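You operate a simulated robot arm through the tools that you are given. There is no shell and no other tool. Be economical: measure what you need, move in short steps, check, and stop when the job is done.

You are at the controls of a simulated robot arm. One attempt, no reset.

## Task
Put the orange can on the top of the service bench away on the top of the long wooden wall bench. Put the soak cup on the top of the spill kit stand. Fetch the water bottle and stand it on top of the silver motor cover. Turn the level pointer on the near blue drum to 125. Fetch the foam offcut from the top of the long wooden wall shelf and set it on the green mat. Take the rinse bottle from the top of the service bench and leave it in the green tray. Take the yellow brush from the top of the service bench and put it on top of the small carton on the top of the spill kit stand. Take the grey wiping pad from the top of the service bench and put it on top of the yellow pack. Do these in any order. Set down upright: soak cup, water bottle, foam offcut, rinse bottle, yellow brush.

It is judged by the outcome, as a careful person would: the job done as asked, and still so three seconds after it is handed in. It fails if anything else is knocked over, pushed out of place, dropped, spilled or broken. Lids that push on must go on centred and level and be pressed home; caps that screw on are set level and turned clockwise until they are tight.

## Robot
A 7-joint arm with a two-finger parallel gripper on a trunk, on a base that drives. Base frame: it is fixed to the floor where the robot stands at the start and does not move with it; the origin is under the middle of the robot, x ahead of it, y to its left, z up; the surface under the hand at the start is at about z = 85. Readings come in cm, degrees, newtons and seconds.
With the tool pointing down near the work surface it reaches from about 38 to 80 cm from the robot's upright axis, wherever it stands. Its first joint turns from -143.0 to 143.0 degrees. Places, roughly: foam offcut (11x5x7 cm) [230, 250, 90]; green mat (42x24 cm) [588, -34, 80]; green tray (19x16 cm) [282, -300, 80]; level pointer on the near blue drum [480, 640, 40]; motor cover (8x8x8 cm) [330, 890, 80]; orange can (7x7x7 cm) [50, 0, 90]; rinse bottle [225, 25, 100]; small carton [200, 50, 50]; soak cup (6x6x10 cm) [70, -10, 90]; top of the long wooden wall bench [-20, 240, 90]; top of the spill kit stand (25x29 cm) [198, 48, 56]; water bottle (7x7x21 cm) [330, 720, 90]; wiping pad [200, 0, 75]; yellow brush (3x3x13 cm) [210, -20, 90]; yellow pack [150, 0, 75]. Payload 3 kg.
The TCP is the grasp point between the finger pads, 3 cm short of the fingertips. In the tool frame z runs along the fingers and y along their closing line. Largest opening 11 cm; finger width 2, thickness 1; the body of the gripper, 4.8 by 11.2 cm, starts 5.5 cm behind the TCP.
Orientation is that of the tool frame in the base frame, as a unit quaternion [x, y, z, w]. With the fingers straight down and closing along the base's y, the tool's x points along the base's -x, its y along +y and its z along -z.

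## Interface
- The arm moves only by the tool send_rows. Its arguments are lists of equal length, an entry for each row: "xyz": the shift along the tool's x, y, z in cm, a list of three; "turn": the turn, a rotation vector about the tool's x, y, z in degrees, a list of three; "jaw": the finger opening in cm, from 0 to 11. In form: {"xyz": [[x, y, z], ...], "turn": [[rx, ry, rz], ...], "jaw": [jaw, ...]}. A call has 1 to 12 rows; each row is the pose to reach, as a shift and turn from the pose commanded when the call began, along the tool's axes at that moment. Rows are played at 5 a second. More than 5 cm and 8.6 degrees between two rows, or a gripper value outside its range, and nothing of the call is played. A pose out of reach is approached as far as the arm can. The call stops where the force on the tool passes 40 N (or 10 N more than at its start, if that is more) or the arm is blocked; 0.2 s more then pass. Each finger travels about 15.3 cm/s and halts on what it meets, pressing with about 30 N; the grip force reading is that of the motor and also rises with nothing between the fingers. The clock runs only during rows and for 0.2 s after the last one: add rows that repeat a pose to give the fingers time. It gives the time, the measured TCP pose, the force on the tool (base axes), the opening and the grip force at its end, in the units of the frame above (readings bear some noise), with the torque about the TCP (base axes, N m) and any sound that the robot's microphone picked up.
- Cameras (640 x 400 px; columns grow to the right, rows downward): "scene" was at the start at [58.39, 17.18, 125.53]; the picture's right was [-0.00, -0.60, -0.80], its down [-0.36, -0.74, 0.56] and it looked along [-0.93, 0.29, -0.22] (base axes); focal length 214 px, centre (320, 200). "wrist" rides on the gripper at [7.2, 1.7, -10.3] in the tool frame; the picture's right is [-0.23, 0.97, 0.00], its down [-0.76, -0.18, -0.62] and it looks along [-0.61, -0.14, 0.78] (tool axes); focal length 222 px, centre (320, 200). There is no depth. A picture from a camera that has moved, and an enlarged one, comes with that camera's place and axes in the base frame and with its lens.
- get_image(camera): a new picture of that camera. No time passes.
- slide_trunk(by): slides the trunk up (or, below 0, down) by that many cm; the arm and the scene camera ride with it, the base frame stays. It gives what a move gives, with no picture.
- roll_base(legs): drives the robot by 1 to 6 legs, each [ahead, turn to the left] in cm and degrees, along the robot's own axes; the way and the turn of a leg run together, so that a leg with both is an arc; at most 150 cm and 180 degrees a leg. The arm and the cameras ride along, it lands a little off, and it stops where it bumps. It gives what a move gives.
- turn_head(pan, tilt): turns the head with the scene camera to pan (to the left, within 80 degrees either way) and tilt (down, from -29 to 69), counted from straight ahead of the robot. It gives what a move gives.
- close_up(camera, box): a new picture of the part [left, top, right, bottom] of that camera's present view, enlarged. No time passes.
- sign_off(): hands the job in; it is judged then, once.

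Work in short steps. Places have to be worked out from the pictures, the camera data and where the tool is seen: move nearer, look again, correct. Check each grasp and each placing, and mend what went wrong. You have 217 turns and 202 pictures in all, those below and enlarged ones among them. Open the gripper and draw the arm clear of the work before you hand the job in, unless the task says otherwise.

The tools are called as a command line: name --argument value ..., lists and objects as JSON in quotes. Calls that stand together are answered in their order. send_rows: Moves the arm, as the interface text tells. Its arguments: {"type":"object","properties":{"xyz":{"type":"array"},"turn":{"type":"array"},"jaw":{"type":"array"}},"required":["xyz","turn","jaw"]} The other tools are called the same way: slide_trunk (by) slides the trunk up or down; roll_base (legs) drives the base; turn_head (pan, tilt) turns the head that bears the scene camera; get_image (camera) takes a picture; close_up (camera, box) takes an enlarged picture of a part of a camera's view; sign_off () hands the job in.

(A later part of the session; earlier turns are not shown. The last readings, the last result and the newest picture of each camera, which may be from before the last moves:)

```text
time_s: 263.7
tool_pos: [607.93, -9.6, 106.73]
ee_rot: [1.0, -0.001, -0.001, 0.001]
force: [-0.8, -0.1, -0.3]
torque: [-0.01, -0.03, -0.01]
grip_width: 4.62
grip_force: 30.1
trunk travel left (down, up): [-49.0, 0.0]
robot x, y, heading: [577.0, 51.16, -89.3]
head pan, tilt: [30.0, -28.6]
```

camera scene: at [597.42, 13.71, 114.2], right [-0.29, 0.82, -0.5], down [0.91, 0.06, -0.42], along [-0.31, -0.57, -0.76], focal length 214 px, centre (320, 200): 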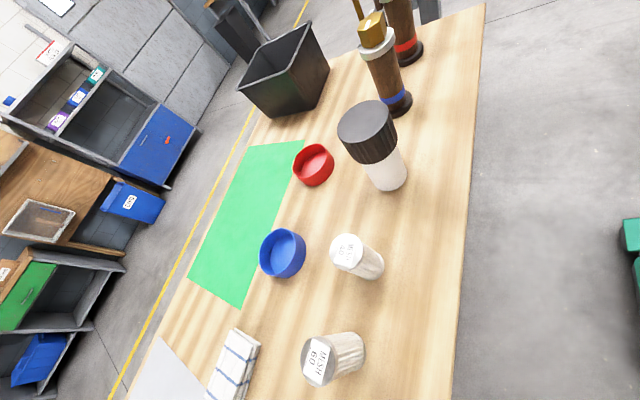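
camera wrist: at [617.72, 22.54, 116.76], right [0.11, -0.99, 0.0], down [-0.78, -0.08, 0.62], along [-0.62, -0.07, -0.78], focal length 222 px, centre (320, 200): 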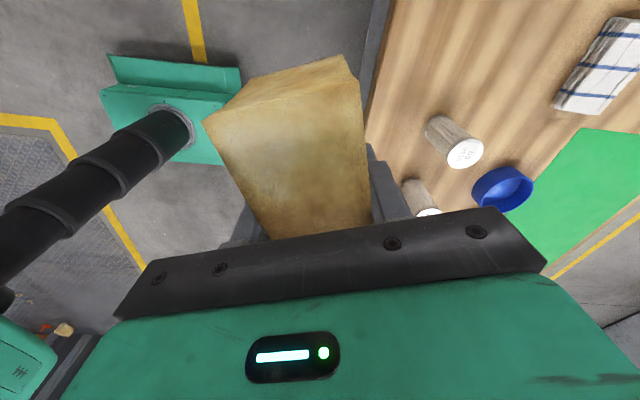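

Now move diagonally to over the mat spot [588,-26].

send_rows --xyz '[[-3.4, 2.8, 0], [-6.8, 5.6, 0], [-10.2, 8.3, 0], [-13.6, 11, 0], [-17, 13.8, 0], [-20, 16.4, 0], [-20, 16.4, 0]]' --turn '[[0, 0, 0], [0, 0, 0], [0, 0, 0], [0, 0, 0], [0, 0, 0], [0, 0, 0], [0, 0, 0]]' --jaw '[3, 3, 3, 3, 3, 3, 3]'

get_image --camera "wrist"

turn_head --pan 0 --tilt -10

get_image --camera "scene"

```text
time_s: 265.3
tool_pos: [588.24, -26.18, 106.92]
ee_rot: [1.0, 0.0, -0.001, 0.001]
force: [-0.4, 0.1, 0.0]
torque: [0.0, -0.05, 0.0]
grip_width: 4.63
grip_force: 29.9
trunk travel left (down, up): [-49.0, 0.0]
robot x, y, heading: [576.24, 51.04, -89.5]
head pan, tilt: [30.0, -28.6]
```

```text
101 pictures are left
camera wrist: at [595.32, -27.85, 117.09], right [-0.23, -0.97, 0.0], down [-0.76, 0.18, 0.62], along [-0.61, 0.14, -0.78], focal length 222 px, centre (320, 200)
```

wrist: 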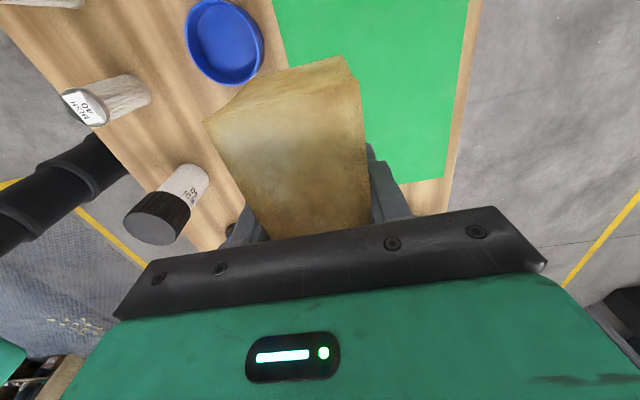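

```text
time_s: 266.2
tool_pos: [588.12, -26.04, 106.99]
ee_rot: [1.0, 0.0, -0.001, 0.001]
force: [-0.2, -0.4, -1.1]
torque: [-0.01, -0.03, 0.0]
grip_width: 4.61
grip_force: 29.5
trunk travel left (down, up): [-49.0, 0.0]
robot x, y, heading: [576.66, 51.16, -89.5]
head pan, tilt: [0.0, -10.0]
```

```text
100 pictures are left
camera scene: at [575.76, -26.3, 111.68], right [0.0, 1.0, 0.0], down [0.98, 0.0, -0.18], along [-0.18, 0.0, -0.98], focal length 214 px, centre (320, 200)
```

scene: 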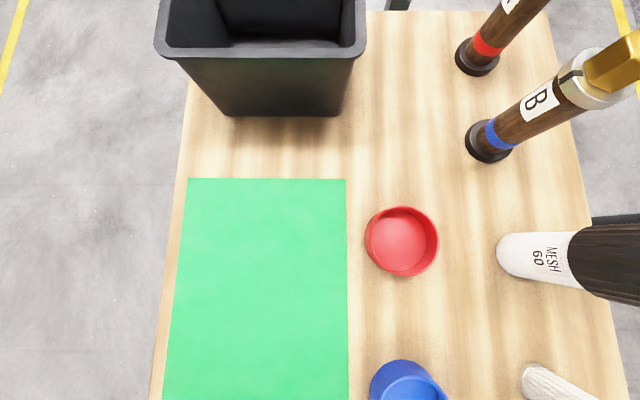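

Mat's near edge is y≈−23, so I want the foam further in. Roll ahead 5 cm carefully.

roll_base --legs '[[5, 0]]'

get_image --camera "wrist"

```text
time_s: 267.2
tool_pos: [588.27, -31.45, 106.81]
ee_rot: [1.0, 0.0, -0.001, 0.0]
force: [0.3, 0.6, -0.3]
torque: [0.0, 0.02, 0.0]
grip_width: 4.61
grip_force: 30.3
trunk travel left (down, up): [-49.0, 0.0]
robot x, y, heading: [577.06, 46.27, -89.5]
head pan, tilt: [0.0, -10.0]
```

```text
99 pictures are left
camera wrist: at [595.48, -33.08, 117.06], right [-0.23, -0.97, 0.0], down [-0.76, 0.18, 0.62], along [-0.61, 0.14, -0.78], focal length 222 px, centre (320, 200)
```

wrist: 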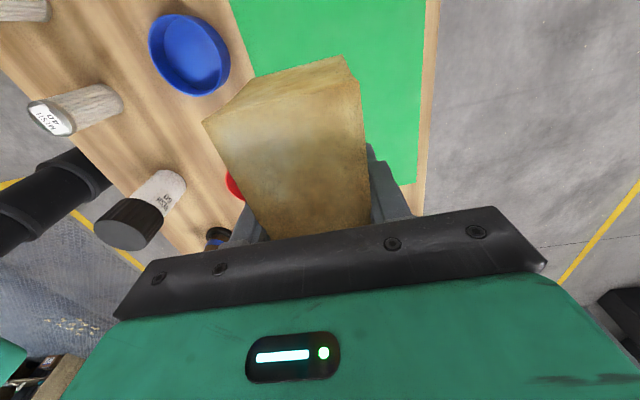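

Now at y≈−31.5, well on the mat. Descend to z≈91.5.

send_rows --xyz '[[0, 0, 4], [0, 0, 8], [0, 0, 12], [0, 0, 15], [0, 0, 15]]' --turn '[[0, 0, 0], [0, 0, 0], [0, 0, 0], [0, 0, 0], [0, 0, 0]]' --jaw '[3, 3, 3, 3, 3]'

get_image --camera "scene"

get_image --camera "wrist"

```text
time_s: 268.4
tool_pos: [588.46, -31.37, 91.86]
ee_rot: [1.0, 0.0, 0.0, 0.001]
force: [0.7, -0.4, -1.4]
torque: [0.04, -0.01, 0.0]
grip_width: 4.62
grip_force: 29.7
trunk travel left (down, up): [-49.0, 0.0]
robot x, y, heading: [576.67, 46.24, -89.5]
head pan, tilt: [0.0, -10.0]
```

```text
98 pictures are left
camera scene: at [576.04, -31.54, 96.67], right [0.0, 1.0, 0.0], down [0.98, 0.0, -0.17], along [-0.17, 0.0, -0.98], focal length 214 px, centre (320, 200)
```

scene: 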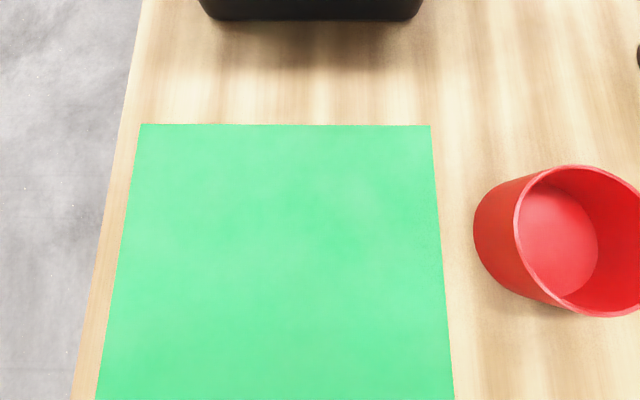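

```text
97 pictures are left
camera wrist: at [595.64, -33.04, 102.08], right [-0.23, -0.97, 0.0], down [-0.76, 0.18, 0.62], along [-0.61, 0.14, -0.78], focal length 222 px, centre (320, 200)
```

wrist: 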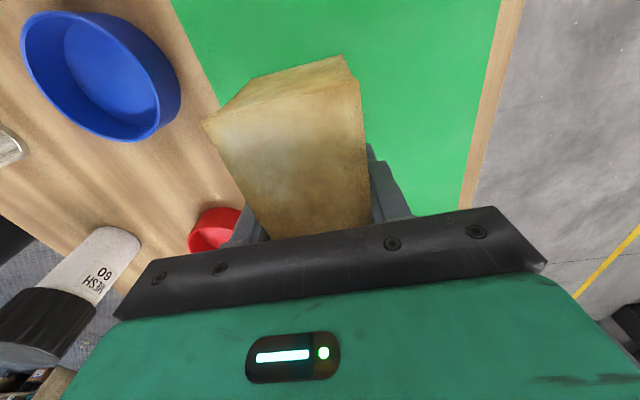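

Lower slowly to contact.

send_rows --xyz '[[0, 0, 1], [0, 0, 1.8], [0, 0, 2.3], [0, 0, 2.8], [0, 0, 3.2]]' --turn '[[0, 0, 0], [0, 0, 0], [0, 0, 0], [0, 0, 0], [0, 0, 0]]' --jaw '[3, 3, 3, 3, 3]'

```text
time_s: 269.6
tool_pos: [588.52, -31.42, 88.86]
ee_rot: [1.0, 0.0, -0.001, 0.002]
force: [-0.3, 0.1, -0.2]
torque: [0.04, -0.01, -0.01]
grip_width: 4.62
grip_force: 30.0
trunk travel left (down, up): [-49.0, 0.0]
robot x, y, heading: [576.52, 45.89, -89.4]
head pan, tilt: [0.0, -10.0]
```

Not in contact yet; a bit lower.

send_rows --xyz '[[0, 0, 0.3], [0, 0, 0.6], [0, 0, 0.9], [0, 0, 1.2]]' --turn '[[0, 0, 0], [0, 0, 0], [0, 0, 0], [0, 0, 0]]' --jaw '[3, 3, 3, 3]'

```text
time_s: 270.6
tool_pos: [588.34, -31.43, 87.48]
ee_rot: [1.0, 0.0, -0.001, 0.0]
force: [0.2, 0.6, -1.1]
torque: [0.01, 0.02, -0.01]
grip_width: 4.64
grip_force: 29.9
trunk travel left (down, up): [-49.0, 0.0]
robot x, y, heading: [576.39, 45.75, -89.3]
head pan, tilt: [0.0, -10.0]
```

Continue lowering.

send_rows --xyz '[[0, 0, 0.4], [0, 0, 0.8], [0, 0, 1.2], [0, 0, 1.6], [0, 0, 2]]' --turn '[[0, 0, 0], [0, 0, 0], [0, 0, 0], [0, 0, 0], [0, 0, 0]]' --jaw '[3, 3, 3, 3, 3]'

get_image --camera "wrist"

```text
time_s: 271.8
tool_pos: [588.36, -31.56, 85.46]
ee_rot: [1.0, -0.001, -0.001, 0.001]
force: [0.0, -0.4, -0.8]
torque: [0.0, 0.0, 0.01]
grip_width: 4.62
grip_force: 30.1
trunk travel left (down, up): [-49.0, 0.0]
robot x, y, heading: [576.6, 46.24, -89.2]
head pan, tilt: [0.0, -10.0]
```

```text
96 pictures are left
camera wrist: at [595.51, -33.14, 95.69], right [-0.23, -0.97, 0.0], down [-0.76, 0.18, 0.62], along [-0.61, 0.14, -0.78], focal length 222 px, centre (320, 200)
```

wrist: 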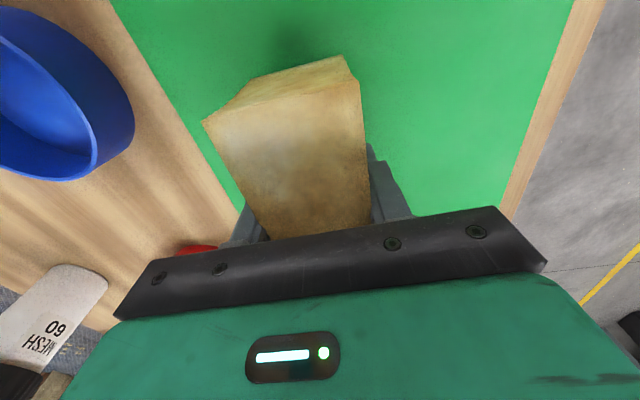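

Shadow is close; continue down up to 2 cm.

send_rows --xyz '[[0, 0, 0.4], [0, 0, 0.8], [0, 0, 1.2], [0, 0, 1.6]]' --turn '[[0, 0, 0], [0, 0, 0], [0, 0, 0], [0, 0, 0]]' --jaw '[3, 3, 3, 3]'

```text
time_s: 272.8
tool_pos: [588.06, -31.58, 83.99]
ee_rot: [1.0, 0.0, -0.002, 0.002]
force: [0.4, 0.3, -0.2]
torque: [-0.01, -0.02, 0.04]
grip_width: 4.6
grip_force: 29.9
trunk travel left (down, up): [-49.0, 0.0]
robot x, y, heading: [576.65, 45.39, -89.2]
head pan, tilt: [0.0, -10.0]
```

send_rows --xyz '[[0, 0, 0.3], [0, 0, 0.6], [0, 0, 0.9], [0, 0, 1.2]]' --turn '[[0, 0, 0], [0, 0, 0], [0, 0, 0], [0, 0, 0]]' --jaw '[3, 3, 3, 3]'

get_image --camera "wrist"

```text
time_s: 273.8
tool_pos: [588.23, -31.44, 83.01]
ee_rot: [1.0, -0.001, -0.001, 0.003]
force: [1.0, 2.1, 29.6]
torque: [0.66, 0.03, 0.0]
grip_width: 4.61
grip_force: 30.0
trunk travel left (down, up): [-49.0, 0.0]
robot x, y, heading: [576.43, 45.81, -89.3]
head pan, tilt: [0.0, -10.0]
```

```text
95 pictures are left
camera wrist: at [595.38, -33.06, 93.24], right [-0.23, -0.97, 0.01], down [-0.76, 0.18, 0.62], along [-0.61, 0.14, -0.78], focal length 222 px, centre (320, 200)
```

wrist: 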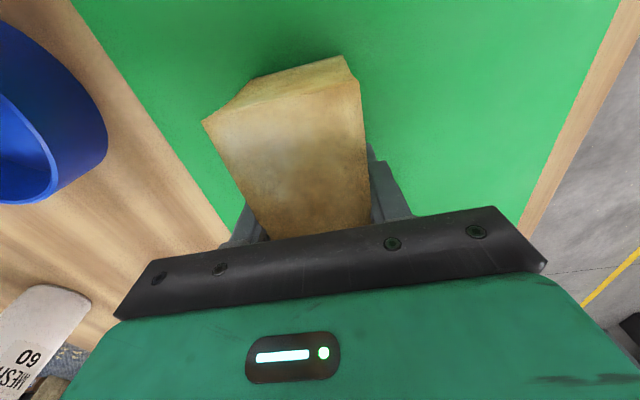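

Contact at 30 N. Release and lift.

send_rows --xyz '[[0, 0, -0.3], [0, 0, -0.3], [0, 0, -0.3], [0, 0, -0.3], [0, 0, -4], [0, 0, -8.5], [0, 0, -13], [0, 0, -17.5], [0, 0, -22], [0, 0, -25]]' --turn '[[0, 0, 0], [0, 0, 0], [0, 0, 0], [0, 0, 0], [0, 0, 0], [0, 0, 0], [0, 0, 0], [0, 0, 0], [0, 0, 0], [0, 0, 0]]' --jaw '[4.8, 5.5, 6.5, 7, 7, 7, 7, 7, 7, 7]'

get_image --camera "wrist"

```text
time_s: 276.0
tool_pos: [588.14, -31.39, 107.85]
ee_rot: [1.0, 0.001, 0.0, 0.001]
force: [-0.9, 0.6, -0.9]
torque: [0.0, 0.03, -0.01]
grip_width: 7.0
grip_force: 0.1
trunk travel left (down, up): [-49.0, 0.0]
robot x, y, heading: [576.88, 45.84, -89.6]
head pan, tilt: [0.0, -10.0]
```

```text
94 pictures are left
camera wrist: at [595.42, -33.07, 117.98], right [-0.23, -0.97, 0.0], down [-0.76, 0.18, 0.62], along [-0.61, 0.14, -0.78], focal length 222 px, centre (320, 200)
```

wrist: 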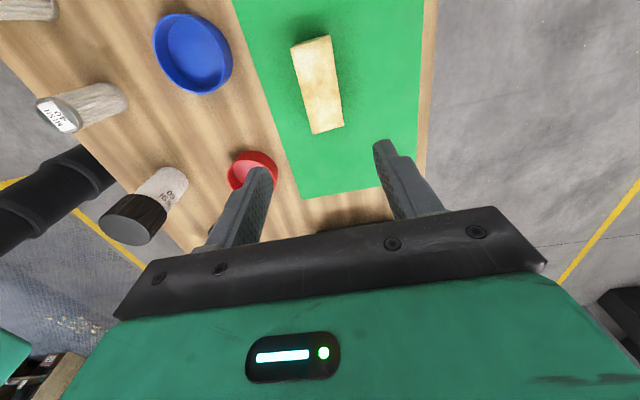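

Foam stands on the mat. Back away, restore the hand to its standard pose, and drive back to the service bench end for the rinse bottle.

roll_base --legs '[[-45, 0]]'

send_rows --xyz '[[0, -2, 0], [-1, -4, 0], [-2, -6, 0], [-3, -8, 0], [-4, -10, 0], [-5, -12, 0], [-6, -14, 0], [-7, -16, 0], [-8, -18, 0], [-9, -20, 0], [-10, -22, 0], [-11, -24, 0]]' --turn '[[0, 0, -8], [0, 0, -16], [0, 0, -24], [0, 0, -32], [0, 0, -40], [0, 0, -48], [0, 0, -56], [0, 0, -64], [0, 0, -72], [0, 0, -80], [0, 0, -88], [0, 0, -90]]' --jaw '[9, 9, 9, 9, 9, 9, 9, 9, 9, 9, 9, 9]'

roll_base --legs '[[0, -90], [140, 0], [130, 0], [0, 90], [77, 0], [0, -90]]'

turn_head --pan 0 --tilt -29

get_image --camera "scene"

```text
time_s: 278.7
tool_pos: [587.44, 13.95, 107.75]
ee_rot: [1.0, -0.002, -0.001, 0.001]
force: [-1.2, -0.3, 1.6]
torque: [0.01, 0.02, 0.02]
grip_width: 7.0
grip_force: 0.1
trunk travel left (down, up): [-49.0, 0.0]
robot x, y, heading: [576.2, 91.39, -89.6]
head pan, tilt: [0.0, -10.0]
```

```text
time_s: 281.3
tool_pos: [576.57, 38.2, 107.85]
ee_rot: [0.708, 0.706, -0.002, 0.0]
force: [0.3, 0.2, -0.3]
torque: [0.02, 0.02, -0.01]
grip_width: 9.0
grip_force: 0.1
trunk travel left (down, up): [-49.0, 0.0]
robot x, y, heading: [576.44, 91.37, -89.4]
head pan, tilt: [0.0, -10.0]
```

```text
time_s: 286.0
tool_pos: [523.54, 93.68, 107.95]
ee_rot: [1.0, -0.03, -0.002, 0.001]
force: [-0.2, 1.0, -0.8]
torque: [-0.07, 0.01, -0.03]
grip_width: 9.0
grip_force: 0.1
trunk travel left (down, up): [-49.0, 0.0]
robot x, y, heading: [576.41, 84.48, 179.0]
head pan, tilt: [0.0, -10.0]
stopped in leg 2: the robot was blocked; the commanded pose is now the measured one
```

```text
time_s: 286.8
tool_pos: [523.43, 93.9, 107.86]
ee_rot: [1.0, -0.029, -0.001, 0.0]
force: [0.2, 1.2, -0.3]
torque: [0.0, 0.0, 0.0]
grip_width: 8.99
grip_force: 0.0
trunk travel left (down, up): [-49.0, 0.0]
robot x, y, heading: [576.24, 84.21, 178.7]
head pan, tilt: [0.0, -28.6]
```

```text
93 pictures are left
camera scene: at [508.52, 94.58, 114.46], right [0.06, 1.0, 0.0], down [0.88, -0.05, -0.48], along [-0.48, 0.03, -0.88], focal length 214 px, centre (320, 200)
```

scene: 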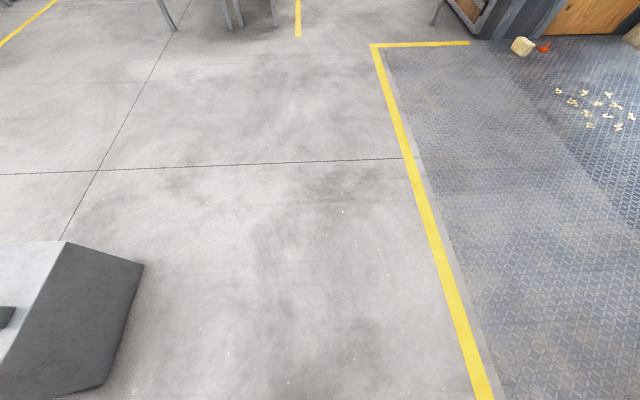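

Blocked again; look back at the base to see what it touches.

turn_head --pan 0 --tilt 50

get_image --camera "scene"

```text
time_s: 288.3
tool_pos: [523.35, 93.83, 107.94]
ee_rot: [1.0, -0.03, -0.001, 0.0]
force: [0.0, -0.3, 0.2]
torque: [0.05, -0.01, 0.0]
grip_width: 9.0
grip_force: 0.0
trunk travel left (down, up): [-49.0, 0.0]
robot x, y, heading: [576.31, 84.49, 178.9]
head pan, tilt: [0.0, 50.0]
```

```text
92 pictures are left
camera scene: at [520.29, 93.87, 113.45], right [0.06, 1.0, 0.0], down [0.64, -0.04, 0.77], along [0.76, -0.05, -0.64], focal length 214 px, centre (320, 200)
```

scene: 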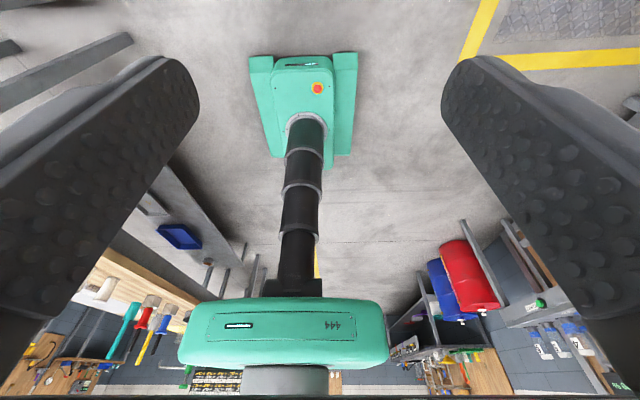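

Nothing near the base. Simply retry the drive.

roll_base --legs '[[135, 0], [130, 0], [0, 90], [70, 0], [0, -89]]'

turn_head --pan 0 --tilt -29

get_image --camera "scene"

```text
time_s: 312.6
tool_pos: [256.37, 30.89, 107.85]
ee_rot: [0.999, -0.037, 0.0, 0.0]
force: [0.0, -0.1, -1.3]
torque: [0.01, -0.01, -0.03]
grip_width: 9.01
grip_force: 0.0
trunk travel left (down, up): [-49.0, 0.0]
robot x, y, heading: [309.27, 17.18, 178.4]
head pan, tilt: [0.0, 50.0]
```

```text
time_s: 314.2
tool_pos: [256.62, 30.93, 108.02]
ee_rot: [0.999, -0.037, 0.0, 0.0]
force: [-0.2, 0.4, -1.2]
torque: [0.03, -0.01, 0.03]
grip_width: 9.0
grip_force: 0.0
trunk travel left (down, up): [-49.0, 0.0]
robot x, y, heading: [308.79, 16.77, 178.0]
head pan, tilt: [0.0, -28.6]
```

```text
91 pictures are left
camera scene: at [241.59, 31.85, 114.52], right [0.07, 1.0, 0.0], down [0.88, -0.06, -0.48], along [-0.48, 0.03, -0.88], focal length 214 px, centre (320, 200)
```

scene: 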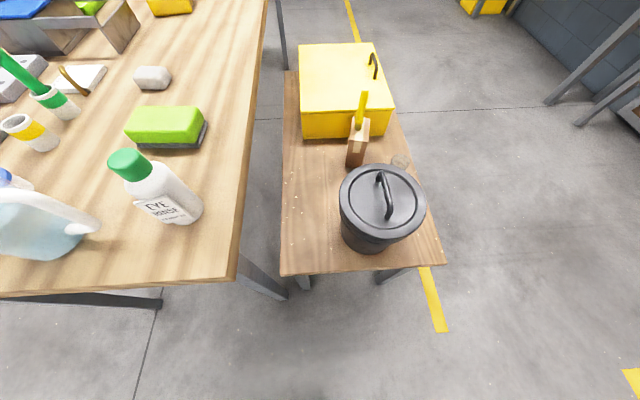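

Bottle "EYE RINSE": base ≈[226.6,12.5], top z≈98.5. Roll ahead 15 and move above it, then check.

roll_base --legs '[[15, 0]]'

send_rows --xyz '[[-2.7, 3.8, 0], [-5.4, 7.6, 0], [-8.1, 11.4, 0], [-10.8, 15.2, 0], [-13.4, 19, 0], [-13.4, 19, 2], [-13.4, 19, 2]]' --turn '[[0, 0, 0], [0, 0, 0], [0, 0, 0], [0, 0, 0], [0, 0, 0], [0, 0, 0], [0, 0, 0]]' --jaw '[9.5, 9.5, 9.5, 9.5, 9.5, 9.5, 9.5]'

turn_head --pan 0 --tilt 25

get_image --camera "scene"

get_image --camera "wrist"

```text
time_s: 315.5
tool_pos: [241.2, 31.55, 107.96]
ee_rot: [0.999, -0.038, -0.001, 0.0]
force: [-0.1, 0.4, -0.6]
torque: [0.0, 0.0, 0.02]
grip_width: 8.97
grip_force: 0.1
trunk travel left (down, up): [-49.0, 0.0]
robot x, y, heading: [293.64, 17.49, 178.1]
head pan, tilt: [0.0, -28.6]
```

```text
time_s: 317.1
tool_pos: [226.33, 13.7, 106.25]
ee_rot: [0.999, -0.038, -0.001, 0.0]
force: [0.4, 0.6, 0.9]
torque: [-0.02, -0.01, -0.01]
grip_width: 9.5
grip_force: 0.1
trunk travel left (down, up): [-49.0, 0.0]
robot x, y, heading: [293.54, 17.35, 178.1]
head pan, tilt: [0.0, -28.6]
```

```text
time_s: 318.4
tool_pos: [226.34, 13.64, 106.16]
ee_rot: [0.999, -0.038, -0.001, 0.0]
force: [0.2, 0.5, 0.6]
torque: [-0.02, -0.03, 0.0]
grip_width: 9.5
grip_force: 0.0
trunk travel left (down, up): [-49.0, 0.0]
robot x, y, heading: [293.59, 17.41, 178.1]
head pan, tilt: [0.0, 25.0]
```

```text
90 pictures are left
camera scene: at [219.49, 14.03, 110.22], right [0.07, 1.0, 0.0], down [0.9, -0.07, 0.42], along [0.42, -0.03, -0.91], focal length 214 px, centre (320, 200)
```

scene: 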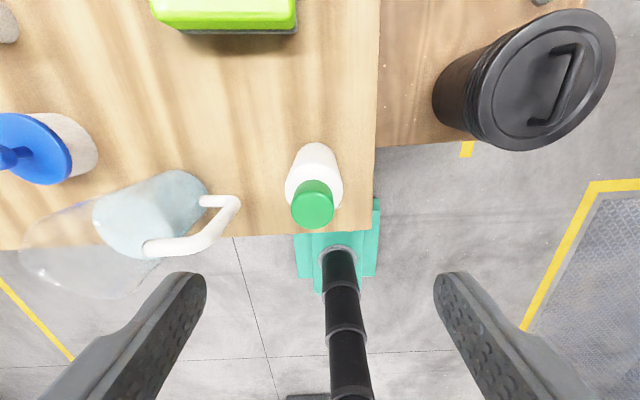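

```text
89 pictures are left
camera wrist: at [233.38, 11.45, 116.42], right [-0.3, -0.95, 0.0], down [-0.75, 0.23, 0.62], along [-0.6, 0.19, -0.78], focal length 222 px, centre (320, 200)
```

wrist: 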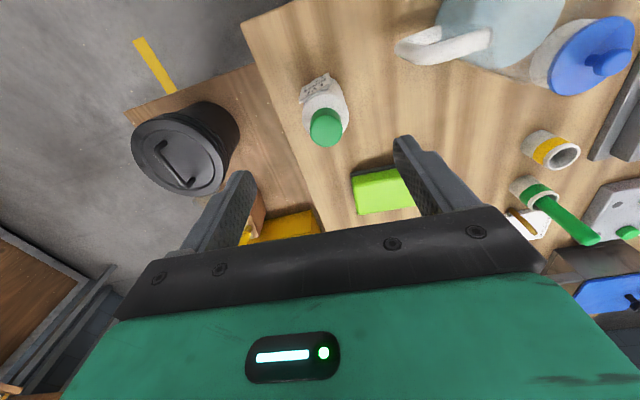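

Cap top at ≈[226.1,13.1,96.3]. Descend to TCP z≈91.5 and close on the body.

send_rows --xyz '[[0, 0.5, 4], [0.1, 0.5, 8.5], [0.1, 0.5, 12], [0.1, 0.5, 14.7], [0.1, 0.5, 14.7], [0.1, 0.5, 14.7], [0.1, 0.5, 14.7], [0.1, 0.5, 14.7]]' --turn '[[0, 0, 0], [0, 0, 0], [0, 0, 0], [0, 0, 0], [0, 0, 0], [0, 0, 0], [0, 0, 0], [0, 0, 0]]' --jaw '[9.5, 9.5, 9.5, 9.5, 7, 4, 4, 4]'

get_image --camera "wrist"

```text
time_s: 319.4
tool_pos: [226.38, 13.16, 91.99]
ee_rot: [0.999, -0.037, -0.005, 0.001]
force: [1.7, -0.2, 15.0]
torque: [-0.03, 0.17, 0.02]
grip_width: 7.01
grip_force: 0.0
trunk travel left (down, up): [-49.0, 0.0]
robot x, y, heading: [293.08, 17.32, 178.3]
head pan, tilt: [0.0, 25.0]
stopped in row 5: the force on the tool passed its limit at 53 N (the readings are from after the stop); the commanded pose is now the measured one
```

```text
88 pictures are left
camera wrist: at [233.48, 10.96, 102.15], right [-0.3, -0.95, 0.0], down [-0.74, 0.24, 0.63], along [-0.6, 0.19, -0.78], focal length 222 px, centre (320, 200)
```

wrist: 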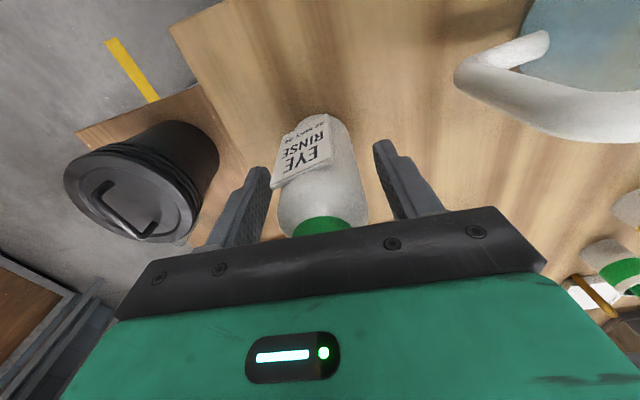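

The palm touched the cap. Raise 0.6 cm and close.

send_rows --xyz '[[0, 0, -0.6], [0, 0, -0.6], [0, 0, -0.6], [0, 0, -0.6], [0, 0, -0.6]]' --turn '[[0, 0, 0], [0, 0, 0], [0, 0, 0], [0, 0, 0], [0, 0, 0]]' --jaw '[7, 5, 3.5, 3.5, 3.5]'

get_image --camera "wrist"

```text
time_s: 320.6
tool_pos: [226.45, 13.11, 92.35]
ee_rot: [0.999, -0.038, -0.004, 0.001]
force: [-0.2, -0.5, -1.1]
torque: [0.01, -0.02, 0.0]
grip_width: 4.66
grip_force: 30.0
trunk travel left (down, up): [-49.0, 0.0]
robot x, y, heading: [293.51, 17.51, 178.0]
head pan, tilt: [0.0, 25.0]
```

```text
87 pictures are left
camera wrist: at [233.54, 10.83, 102.52], right [-0.3, -0.95, 0.0], down [-0.74, 0.23, 0.63], along [-0.6, 0.19, -0.78], focal length 222 px, centre (320, 200)
```

wrist: 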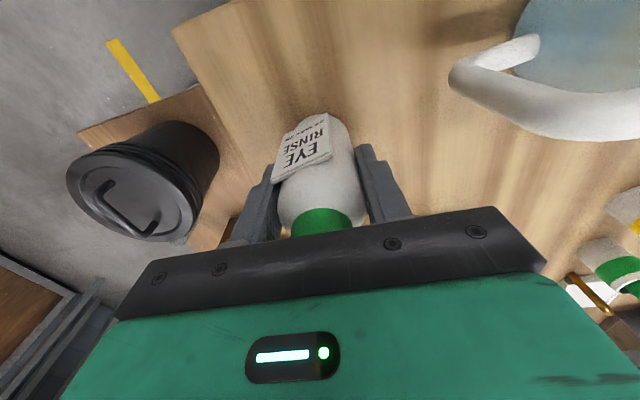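

Gripped. Lift, back off, turn to face −y and drive toward the tray.

send_rows --xyz '[[0, 0, -2], [0, 0, -6], [0, 0, -10], [0, 0, -14], [0, 0, -16], [4, 0, -16], [8, 0, -16], [12, 0, -16]]' --turn '[[0, 0, 0], [0, 0, 0], [0, 0, 0], [0, 0, 0], [0, 0, 0], [0, 0, 0], [0, 0, 0], [0, 0, 0]]' --jaw '[3.5, 3.5, 3.5, 3.5, 3.5, 3.5, 3.5, 3.5]'

roll_base --legs '[[-10, 0], [0, 91.5], [140, 0]]'

turn_head --pan 0 --tilt -29

get_image --camera "scene"

```text
time_s: 322.4
tool_pos: [238.39, 12.51, 108.63]
ee_rot: [0.999, -0.037, -0.005, 0.001]
force: [-0.3, 0.1, -1.6]
torque: [-0.02, 0.01, 0.0]
grip_width: 4.64
grip_force: 30.1
trunk travel left (down, up): [-49.0, 0.0]
robot x, y, heading: [293.44, 17.55, 178.1]
head pan, tilt: [0.0, 25.0]
```

```text
time_s: 334.0
tool_pos: [311.26, -175.88, 108.49]
ee_rot: [0.721, 0.693, -0.001, 0.003]
force: [-0.4, 0.8, -1.6]
torque: [0.01, -0.01, 0.0]
grip_width: 4.7
grip_force: 29.8
trunk travel left (down, up): [-49.0, 0.0]
robot x, y, heading: [303.17, -120.76, -89.9]
head pan, tilt: [0.0, 25.0]
```

```text
time_s: 335.2
tool_pos: [311.24, -175.81, 108.58]
ee_rot: [0.721, 0.693, -0.001, 0.003]
force: [0.5, 0.3, -1.4]
torque: [0.05, -0.02, 0.01]
grip_width: 4.67
grip_force: 30.3
trunk travel left (down, up): [-49.0, 0.0]
robot x, y, heading: [303.24, -120.72, -89.7]
head pan, tilt: [0.0, -28.6]
```

```text
86 pictures are left
camera scene: at [310.71, -190.9, 115.25], right [-1.0, 0.04, 0.0], down [0.03, 0.87, -0.49], along [-0.02, -0.48, -0.87], focal length 214 px, centre (320, 200)
```

scene: 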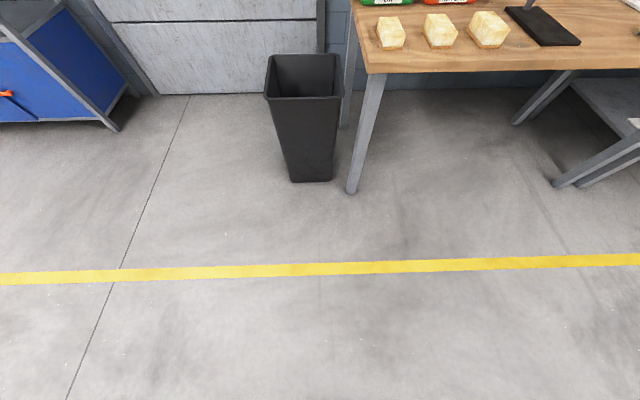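

The wall bench corner is near [296,-244]; bin beside it. Shift left along and approach to look at the tray.

roll_base --legs '[[0, -22], [60, 0], [0, 22]]'

get_image --camera "scene"

```text
time_s: 340.9
tool_pos: [288.11, -230.03, 108.58]
ee_rot: [0.726, 0.687, -0.002, 0.003]
force: [0.6, 0.1, -1.1]
torque: [-0.01, -0.01, -0.02]
grip_width: 4.69
grip_force: 30.0
trunk travel left (down, up): [-49.0, 0.0]
robot x, y, heading: [279.32, -174.96, -90.9]
head pan, tilt: [0.0, -28.6]
```

```text
85 pictures are left
camera scene: at [287.31, -245.19, 115.26], right [-1.0, 0.06, 0.0], down [0.05, 0.87, -0.49], along [-0.03, -0.49, -0.87], focal length 214 px, centre (320, 200)
```

scene: 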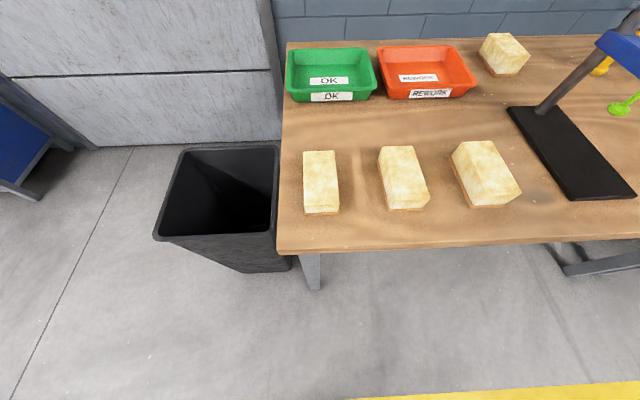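

The green tray is at ≈[281,-299]. To avoid the bench leg I shift 21 cm to −x, then drive 46 ahead.

roll_base --legs '[[0, -89], [21, 0], [0, 89], [46, 0]]'

turn_head --pan 20 --tilt -10

get_image --camera "scene"

```text
time_s: 352.7
tool_pos: [261.29, -277.4, 108.52]
ee_rot: [0.743, 0.67, -0.001, 0.003]
force: [0.0, 0.5, -1.8]
torque: [0.01, 0.05, 0.01]
grip_width: 4.66
grip_force: 29.6
trunk travel left (down, up): [-49.0, 0.0]
robot x, y, heading: [255.11, -221.81, -93.9]
head pan, tilt: [0.0, -28.6]
```

```text
time_s: 353.5
tool_pos: [261.22, -277.41, 108.74]
ee_rot: [0.742, 0.67, -0.003, 0.002]
force: [0.6, 0.0, -1.4]
torque: [0.0, -0.01, 0.0]
grip_width: 4.69
grip_force: 30.0
trunk travel left (down, up): [-49.0, 0.0]
robot x, y, heading: [255.29, -221.53, -93.7]
head pan, tilt: [20.0, -10.0]
```

```text
84 pictures are left
camera scene: at [262.91, -290.23, 114.07], right [-0.93, 0.09, -0.34], down [0.16, 0.97, -0.17], along [0.32, -0.21, -0.92], focal length 214 px, centre (320, 200)
```

scene: 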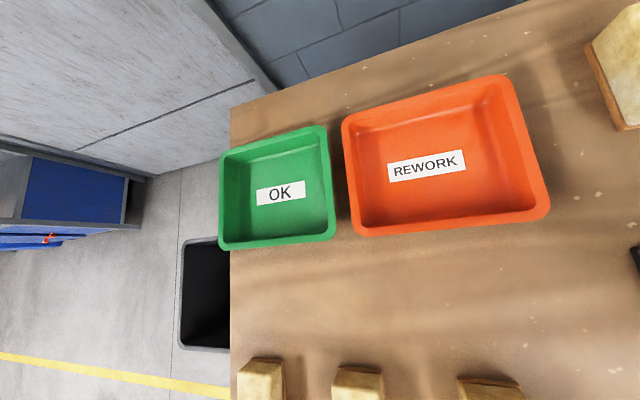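

Tray inner centre ≈[281.5,-300]. Roll 5 cm more and move the bottle over it.

roll_base --legs '[[5, 0]]'

send_rows --xyz '[[-2.3, 3.6, 0], [-4.6, 7.2, 0], [-6.9, 10.8, 0], [-9.2, 14.4, 0], [-11.6, 18, 0], [-13.9, 21.5, 0], [-13.9, 21.5, 0]]' --turn '[[0, 0, 0], [0, 0, 0], [0, 0, 0], [0, 0, 0], [0, 0, 0], [0, 0, 0], [0, 0, 0]]' --jaw '[3.5, 3.5, 3.5, 3.5, 3.5, 3.5, 3.5]'

get_image --camera "wrist"

```text
time_s: 354.4
tool_pos: [261.05, -282.34, 108.58]
ee_rot: [0.742, 0.67, -0.002, 0.003]
force: [0.6, 0.7, -1.6]
torque: [0.06, 0.0, 0.03]
grip_width: 4.68
grip_force: 29.9
trunk travel left (down, up): [-49.0, 0.0]
robot x, y, heading: [254.74, -226.67, -93.7]
head pan, tilt: [20.0, -10.0]
```

```text
time_s: 356.0
tool_pos: [281.0, -298.54, 108.68]
ee_rot: [0.742, 0.67, -0.002, 0.001]
force: [0.3, 0.2, -2.7]
torque: [0.06, 0.05, -0.01]
grip_width: 4.67
grip_force: 29.7
trunk travel left (down, up): [-49.0, 0.0]
robot x, y, heading: [254.89, -226.65, -93.9]
head pan, tilt: [20.0, -10.0]
```

```text
83 pictures are left
camera wrist: at [283.3, -291.44, 118.85], right [0.95, -0.33, 0.0], down [-0.25, -0.74, 0.63], along [-0.2, -0.59, -0.78], focal length 222 px, centre (320, 200)
```

wrist: 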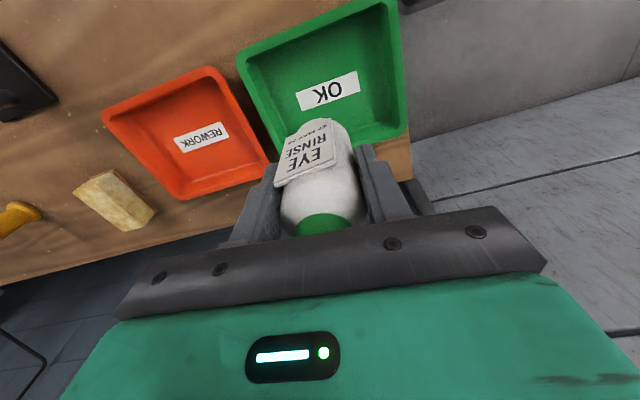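

Bottle is over the tray. Lower to z≈92 then check.

send_rows --xyz '[[0, 0.4, 4.5], [0, 0.8, 9], [0, 0.8, 13], [0, 0.8, 16], [0, 0.8, 16]]' --turn '[[0, 0, 0], [0, 0, 0], [0, 0, 0], [0, 0, 0], [0, 0, 0]]' --jaw '[3.5, 3.5, 3.5, 3.5, 3.5]'

get_image --camera "wrist"

```text
time_s: 357.2
tool_pos: [281.49, -298.74, 92.92]
ee_rot: [0.742, 0.67, -0.002, 0.002]
force: [0.4, 0.3, -2.5]
torque: [-0.01, 0.0, -0.03]
grip_width: 4.67
grip_force: 30.0
trunk travel left (down, up): [-49.0, 0.0]
robot x, y, heading: [254.84, -226.79, -94.1]
head pan, tilt: [20.0, -10.0]
```

```text
82 pictures are left
camera wrist: at [283.88, -291.53, 103.1], right [0.95, -0.33, 0.0], down [-0.25, -0.73, 0.63], along [-0.2, -0.59, -0.78], focal length 222 px, centre (320, 200)
```

wrist: 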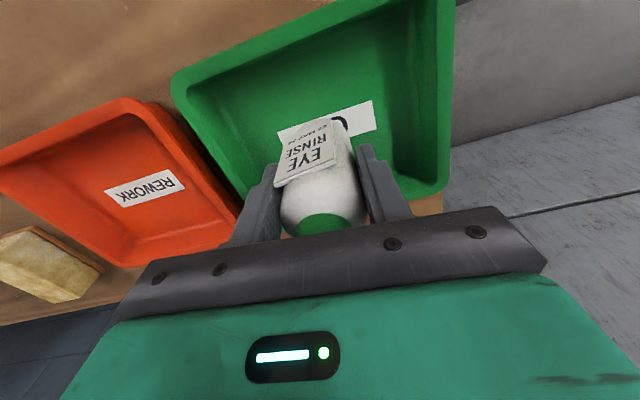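

Centred. Lower slowly to contact.

send_rows --xyz '[[0, 0, 1], [0, 0, 2], [0, 0, 2.5], [0, 0, 3], [0, 0, 3.5]]' --turn '[[0, 0, 0], [0, 0, 0], [0, 0, 0], [0, 0, 0], [0, 0, 0]]' --jaw '[3.5, 3.5, 3.5, 3.5, 3.5]'

```text
time_s: 358.4
tool_pos: [281.48, -298.57, 89.25]
ee_rot: [0.743, 0.67, -0.002, 0.003]
force: [-1.1, 0.1, -2.2]
torque: [0.03, 0.0, 0.0]
grip_width: 4.68
grip_force: 30.1
trunk travel left (down, up): [-49.0, 0.0]
robot x, y, heading: [254.93, -226.9, -93.9]
head pan, tilt: [20.0, -10.0]
```

Still free; continue in 0.3 cm rows.

send_rows --xyz '[[0, 0, 0.3], [0, 0, 0.6], [0, 0, 0.9], [0, 0, 1.2], [0, 0, 1.5]]' --turn '[[0, 0, 0], [0, 0, 0], [0, 0, 0], [0, 0, 0], [0, 0, 0]]' --jaw '[3.5, 3.5, 3.5, 3.5, 3.5]'

```text
time_s: 359.6
tool_pos: [281.55, -298.63, 87.93]
ee_rot: [0.743, 0.669, -0.002, 0.003]
force: [0.0, -0.2, -1.0]
torque: [0.05, 0.01, 0.03]
grip_width: 4.67
grip_force: 29.9
trunk travel left (down, up): [-49.0, 0.0]
robot x, y, heading: [254.81, -226.54, -93.7]
head pan, tilt: [20.0, -10.0]
```

send_rows --xyz '[[0, 0, 0.3], [0, 0, 0.6], [0, 0, 0.9], [0, 0, 1.2]]' --turn '[[0, 0, 0], [0, 0, 0], [0, 0, 0], [0, 0, 0]]' --jaw '[3.5, 3.5, 3.5, 3.5]'

get_image --camera "wrist"

```text
time_s: 360.4
tool_pos: [281.75, -298.92, 87.42]
ee_rot: [0.742, 0.67, -0.003, 0.007]
force: [1.3, 0.8, 16.9]
torque: [0.19, 0.15, 0.01]
grip_width: 4.69
grip_force: 30.4
trunk travel left (down, up): [-49.0, 0.0]
robot x, y, heading: [254.66, -226.25, -93.9]
head pan, tilt: [20.0, -10.0]
stopped in row 4: the force on the tool passed its limit at 45 N (the readings are from after the stop); the commanded pose is now the measured one
```

```text
81 pictures are left
camera wrist: at [284.0, -291.64, 97.62], right [0.95, -0.33, 0.01], down [-0.26, -0.73, 0.63], along [-0.2, -0.6, -0.77], focal length 222 px, centre (320, 200)
```

wrist: 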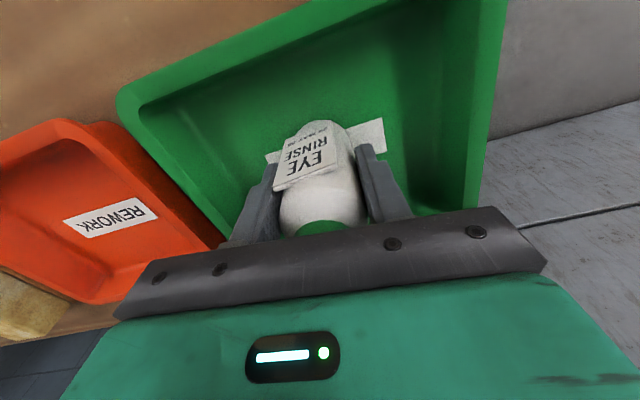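

On the tray floor. Release and lift.

send_rows --xyz '[[0, 0, -0.2], [0, 0, -0.2], [0, 0, -0.2], [0, 0, -0.2], [0, 0, -4], [0, 0, -8.5], [0, 0, -13], [0, 0, -17.5], [0, 0, -22]]' --turn '[[0, 0, 0], [0, 0, 0], [0, 0, 0], [0, 0, 0], [0, 0, 0], [0, 0, 0], [0, 0, 0], [0, 0, 0], [0, 0, 0]]' --jaw '[5, 6, 7.5, 7.5, 7.5, 7.5, 7.5, 7.5, 7.5]'

get_image --camera "wrist"

```text
time_s: 362.4
tool_pos: [281.53, -298.34, 109.27]
ee_rot: [0.743, 0.67, -0.002, 0.005]
force: [0.0, 1.0, 0.1]
torque: [-0.06, 0.06, 0.0]
grip_width: 7.49
grip_force: 0.0
trunk travel left (down, up): [-49.0, 0.0]
robot x, y, heading: [254.73, -226.94, -94.0]
head pan, tilt: [20.0, -10.0]
```

```text
80 pictures are left
camera wrist: at [284.01, -291.13, 119.44], right [0.95, -0.33, 0.01], down [-0.26, -0.73, 0.63], along [-0.2, -0.6, -0.78], focal length 222 px, centre (320, 200)
```

wrist: 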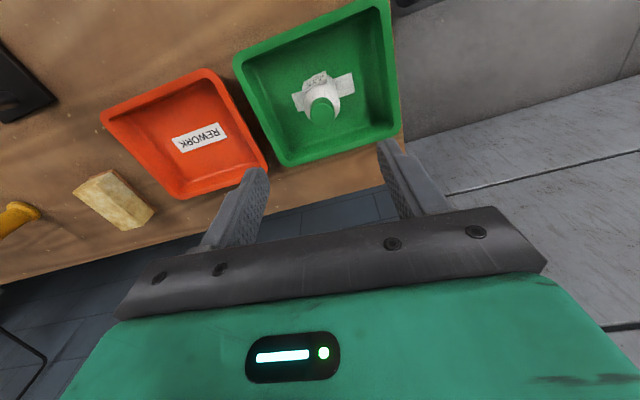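

Rinse bottle stands in the tray. Back off, recentre the hand and drive to the −y side of the service bench for the pad.

roll_base --legs '[[-60, 0]]'

send_rows --xyz '[[3, -3.5, 0], [6, -7, 0], [9, -10.5, 0], [12, -14, 0], [15, -17.5, 0], [18, -21, 0], [18, -25, 0], [18, -29, 0]]' --turn '[[0, 0, 0], [0, 0, 0], [0, 0, 0], [0, 0, 0], [0, 0, 0], [0, 0, 0], [0, 0, 0], [0, 0, 0]]' --jaw '[9, 9, 9, 9, 9, 9, 9, 9]'

roll_base --legs '[[0, -122.5], [93, 0], [0, -53.5]]'

turn_head --pan 0 --tilt -29

get_image --camera "scene"

```text
time_s: 365.9
tool_pos: [286.33, -237.16, 109.32]
ee_rot: [0.739, 0.673, -0.003, 0.004]
force: [0.3, -0.7, 0.1]
torque: [0.01, -0.02, -0.03]
grip_width: 7.51
grip_force: 0.0
trunk travel left (down, up): [-49.0, 0.0]
robot x, y, heading: [258.82, -165.79, -93.3]
head pan, tilt: [20.0, -10.0]
```

```text
time_s: 367.7
tool_pos: [259.07, -216.45, 109.01]
ee_rot: [0.739, 0.674, -0.002, 0.005]
force: [0.8, 0.7, -1.0]
torque: [0.01, 0.02, 0.01]
grip_width: 8.98
grip_force: 0.0
trunk travel left (down, up): [-49.0, 0.0]
robot x, y, heading: [258.58, -166.32, -93.5]
head pan, tilt: [20.0, -10.0]
```

```text
time_s: 372.3
tool_pos: [210.96, -149.75, 108.91]
ee_rot: [0.977, -0.213, -0.006, 0.001]
force: [-0.4, -0.4, 0.2]
torque: [0.0, 0.0, 0.0]
grip_width: 9.01
grip_force: 0.0
trunk travel left (down, up): [-49.0, 0.0]
robot x, y, heading: [256.13, -173.63, 156.5]
head pan, tilt: [20.0, -10.0]
stopped in leg 1: the robot was blocked; the commanded pose is now the measured one
```

```text
time_s: 373.2
tool_pos: [210.87, -149.81, 108.99]
ee_rot: [0.977, -0.213, -0.006, 0.002]
force: [0.4, 0.3, 1.1]
torque: [-0.01, 0.02, 0.01]
grip_width: 8.98
grip_force: 0.1
trunk travel left (down, up): [-49.0, 0.0]
robot x, y, heading: [256.2, -173.51, 156.4]
head pan, tilt: [0.0, -28.6]
```

```text
79 pictures are left
camera scene: at [197.52, -143.76, 115.66], right [0.42, 0.91, -0.01], down [0.79, -0.37, -0.49], along [-0.45, 0.2, -0.87], focal length 214 px, centre (320, 200)
```

scene: 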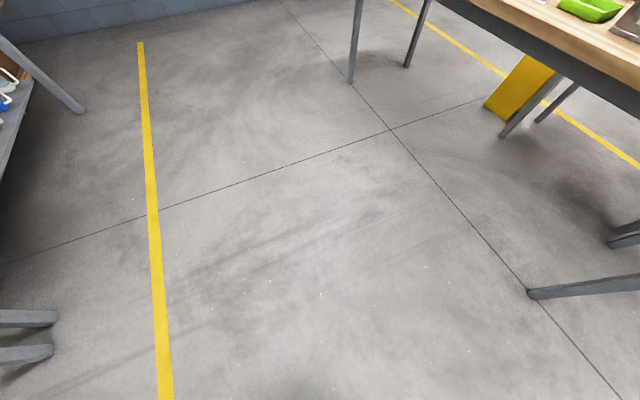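

Clear floor; just continue: small turn, drive, and turn to face the bench.

roll_base --legs '[[0, -17], [96, 0], [0, -49]]'

get_image --camera "scene"

```text
time_s: 381.4
tool_pos: [188.17, -61.2, 109.02]
ee_rot: [-0.696, 0.718, 0.005, 0.003]
force: [0.4, 1.0, 0.1]
torque: [0.01, -0.02, 0.03]
grip_width: 9.01
grip_force: 0.0
trunk travel left (down, up): [-49.0, 0.0]
robot x, y, heading: [179.79, -111.99, 89.8]
head pan, tilt: [0.0, -28.6]
```

```text
78 pictures are left
camera scene: at [188.71, -46.48, 115.67], right [1.0, -0.03, 0.0], down [-0.03, -0.87, -0.49], along [0.01, 0.49, -0.87], focal length 214 px, centre (320, 200)
```

scene: 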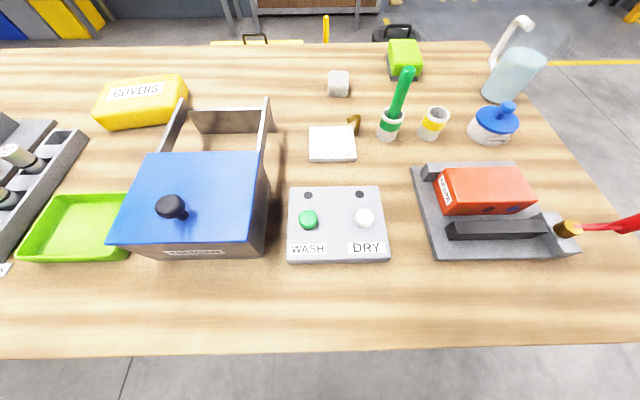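

Pad ≈[194,0], glove pack ≈[155,-7]. Roll 34 ahead, move over the pad.

roll_base --legs '[[34, 0]]'

send_rows --xyz '[[-4.5, -1, 0], [-9, -2, 0], [-13.5, -3, 0], [-18, -4, 0], [-22.5, -5, 1], [-26.5, -5.5, 3], [-26.5, -5.5, 3]]' --turn '[[0, 0, 0], [0, 0, 0], [0, 0, 0], [0, 0, 0], [0, 0, 0], [0, 0, 0], [0, 0, 0]]' --jaw '[8, 8, 8, 8, 8, 8, 8]'

turn_head --pan 0 --tilt 25

get_image --camera "scene"

get_image --camera "wrist"

```text
time_s: 383.7
tool_pos: [187.74, -26.67, 109.0]
ee_rot: [-0.699, 0.715, 0.006, 0.003]
force: [0.2, 0.0, -1.3]
torque: [0.0, 0.0, -0.01]
grip_width: 8.97
grip_force: 0.0
trunk travel left (down, up): [-49.0, 0.0]
robot x, y, heading: [179.89, -77.86, 90.2]
head pan, tilt: [0.0, -28.6]
```

```text
time_s: 385.3
tool_pos: [193.71, -0.26, 106.28]
ee_rot: [-0.699, 0.715, 0.005, 0.002]
force: [0.2, -1.2, -0.2]
torque: [-0.03, 0.01, 0.01]
grip_width: 7.97
grip_force: 0.0
trunk travel left (down, up): [-49.0, 0.0]
robot x, y, heading: [179.75, -77.52, 90.5]
head pan, tilt: [0.0, -28.6]
```

```text
time_s: 386.5
tool_pos: [193.62, -0.3, 106.46]
ee_rot: [-0.699, 0.715, 0.005, 0.002]
force: [-0.6, -0.3, 1.2]
torque: [0.01, 0.0, 0.02]
grip_width: 7.99
grip_force: 0.1
trunk travel left (down, up): [-49.0, 0.0]
robot x, y, heading: [180.11, -77.81, 90.2]
head pan, tilt: [0.0, 25.0]
```

```text
77 pictures are left
camera scene: at [193.84, 6.42, 110.46], right [1.0, -0.02, 0.0], down [-0.02, -0.91, 0.41], along [-0.01, -0.41, -0.91], focal length 214 px, centre (320, 200)
```

scene: 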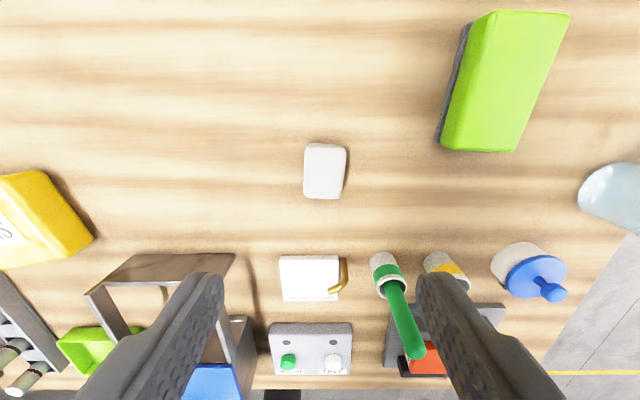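

```text
76 pictures are left
camera wrist: at [191.68, -7.65, 116.52], right [-0.97, 0.25, 0.01], down [0.2, 0.75, 0.63], along [0.15, 0.61, -0.78], focal length 222 px, centre (320, 200)
```

wrist: 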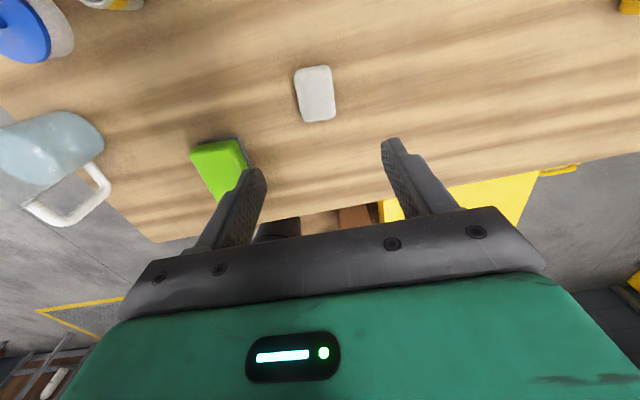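

Pad centre ≈[194,-0.7], top z≈86.5. Descend to z≈89 then feel for the bench.

send_rows --xyz '[[0.4, -0.3, 4.5], [0.4, -0.3, 9], [0.4, -0.3, 13.5], [0.4, -0.3, 17], [0.4, -0.3, 17.6], [0.4, -0.3, 18.2], [0.4, -0.3, 18.7], [0.4, -0.3, 19.2]]' --turn '[[0, 0, 0], [0, 0, 0], [0, 0, 0], [0, 0, 0], [0, 0, 0], [0, 0, 0], [0, 0, 0], [0, 0, 0]]' --jaw '[8, 8, 8, 8, 8, 8, 8, 8]'

get_image --camera "wrist"

```text
time_s: 388.3
tool_pos: [194.1, -0.21, 88.05]
ee_rot: [-0.699, 0.715, 0.009, 0.008]
force: [-1.1, -5.3, 13.7]
torque: [-0.3, -0.57, -0.4]
grip_width: 7.93
grip_force: 0.0
trunk travel left (down, up): [-49.0, 0.0]
robot x, y, heading: [180.21, -77.69, 90.2]
head pan, tilt: [0.0, 25.0]
stopped in row 8: the force on the tool passed its limit at 46 N (the readings are from after the stop); the commanded pose is now the measured one
```

```text
75 pictures are left
camera wrist: at [192.23, -7.58, 98.07], right [-0.97, 0.25, 0.01], down [0.2, 0.74, 0.64], along [0.15, 0.62, -0.77], focal length 222 px, centre (320, 200)
```

wrist: 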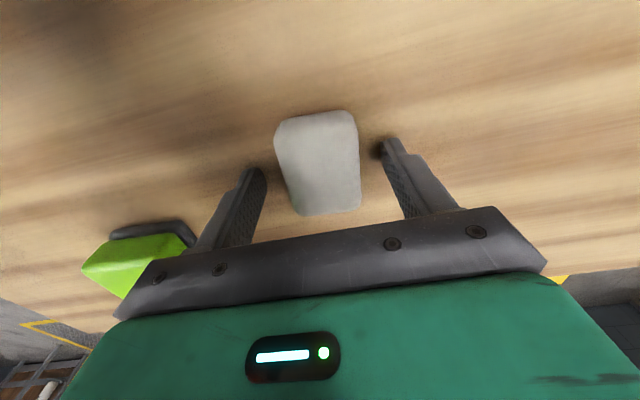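

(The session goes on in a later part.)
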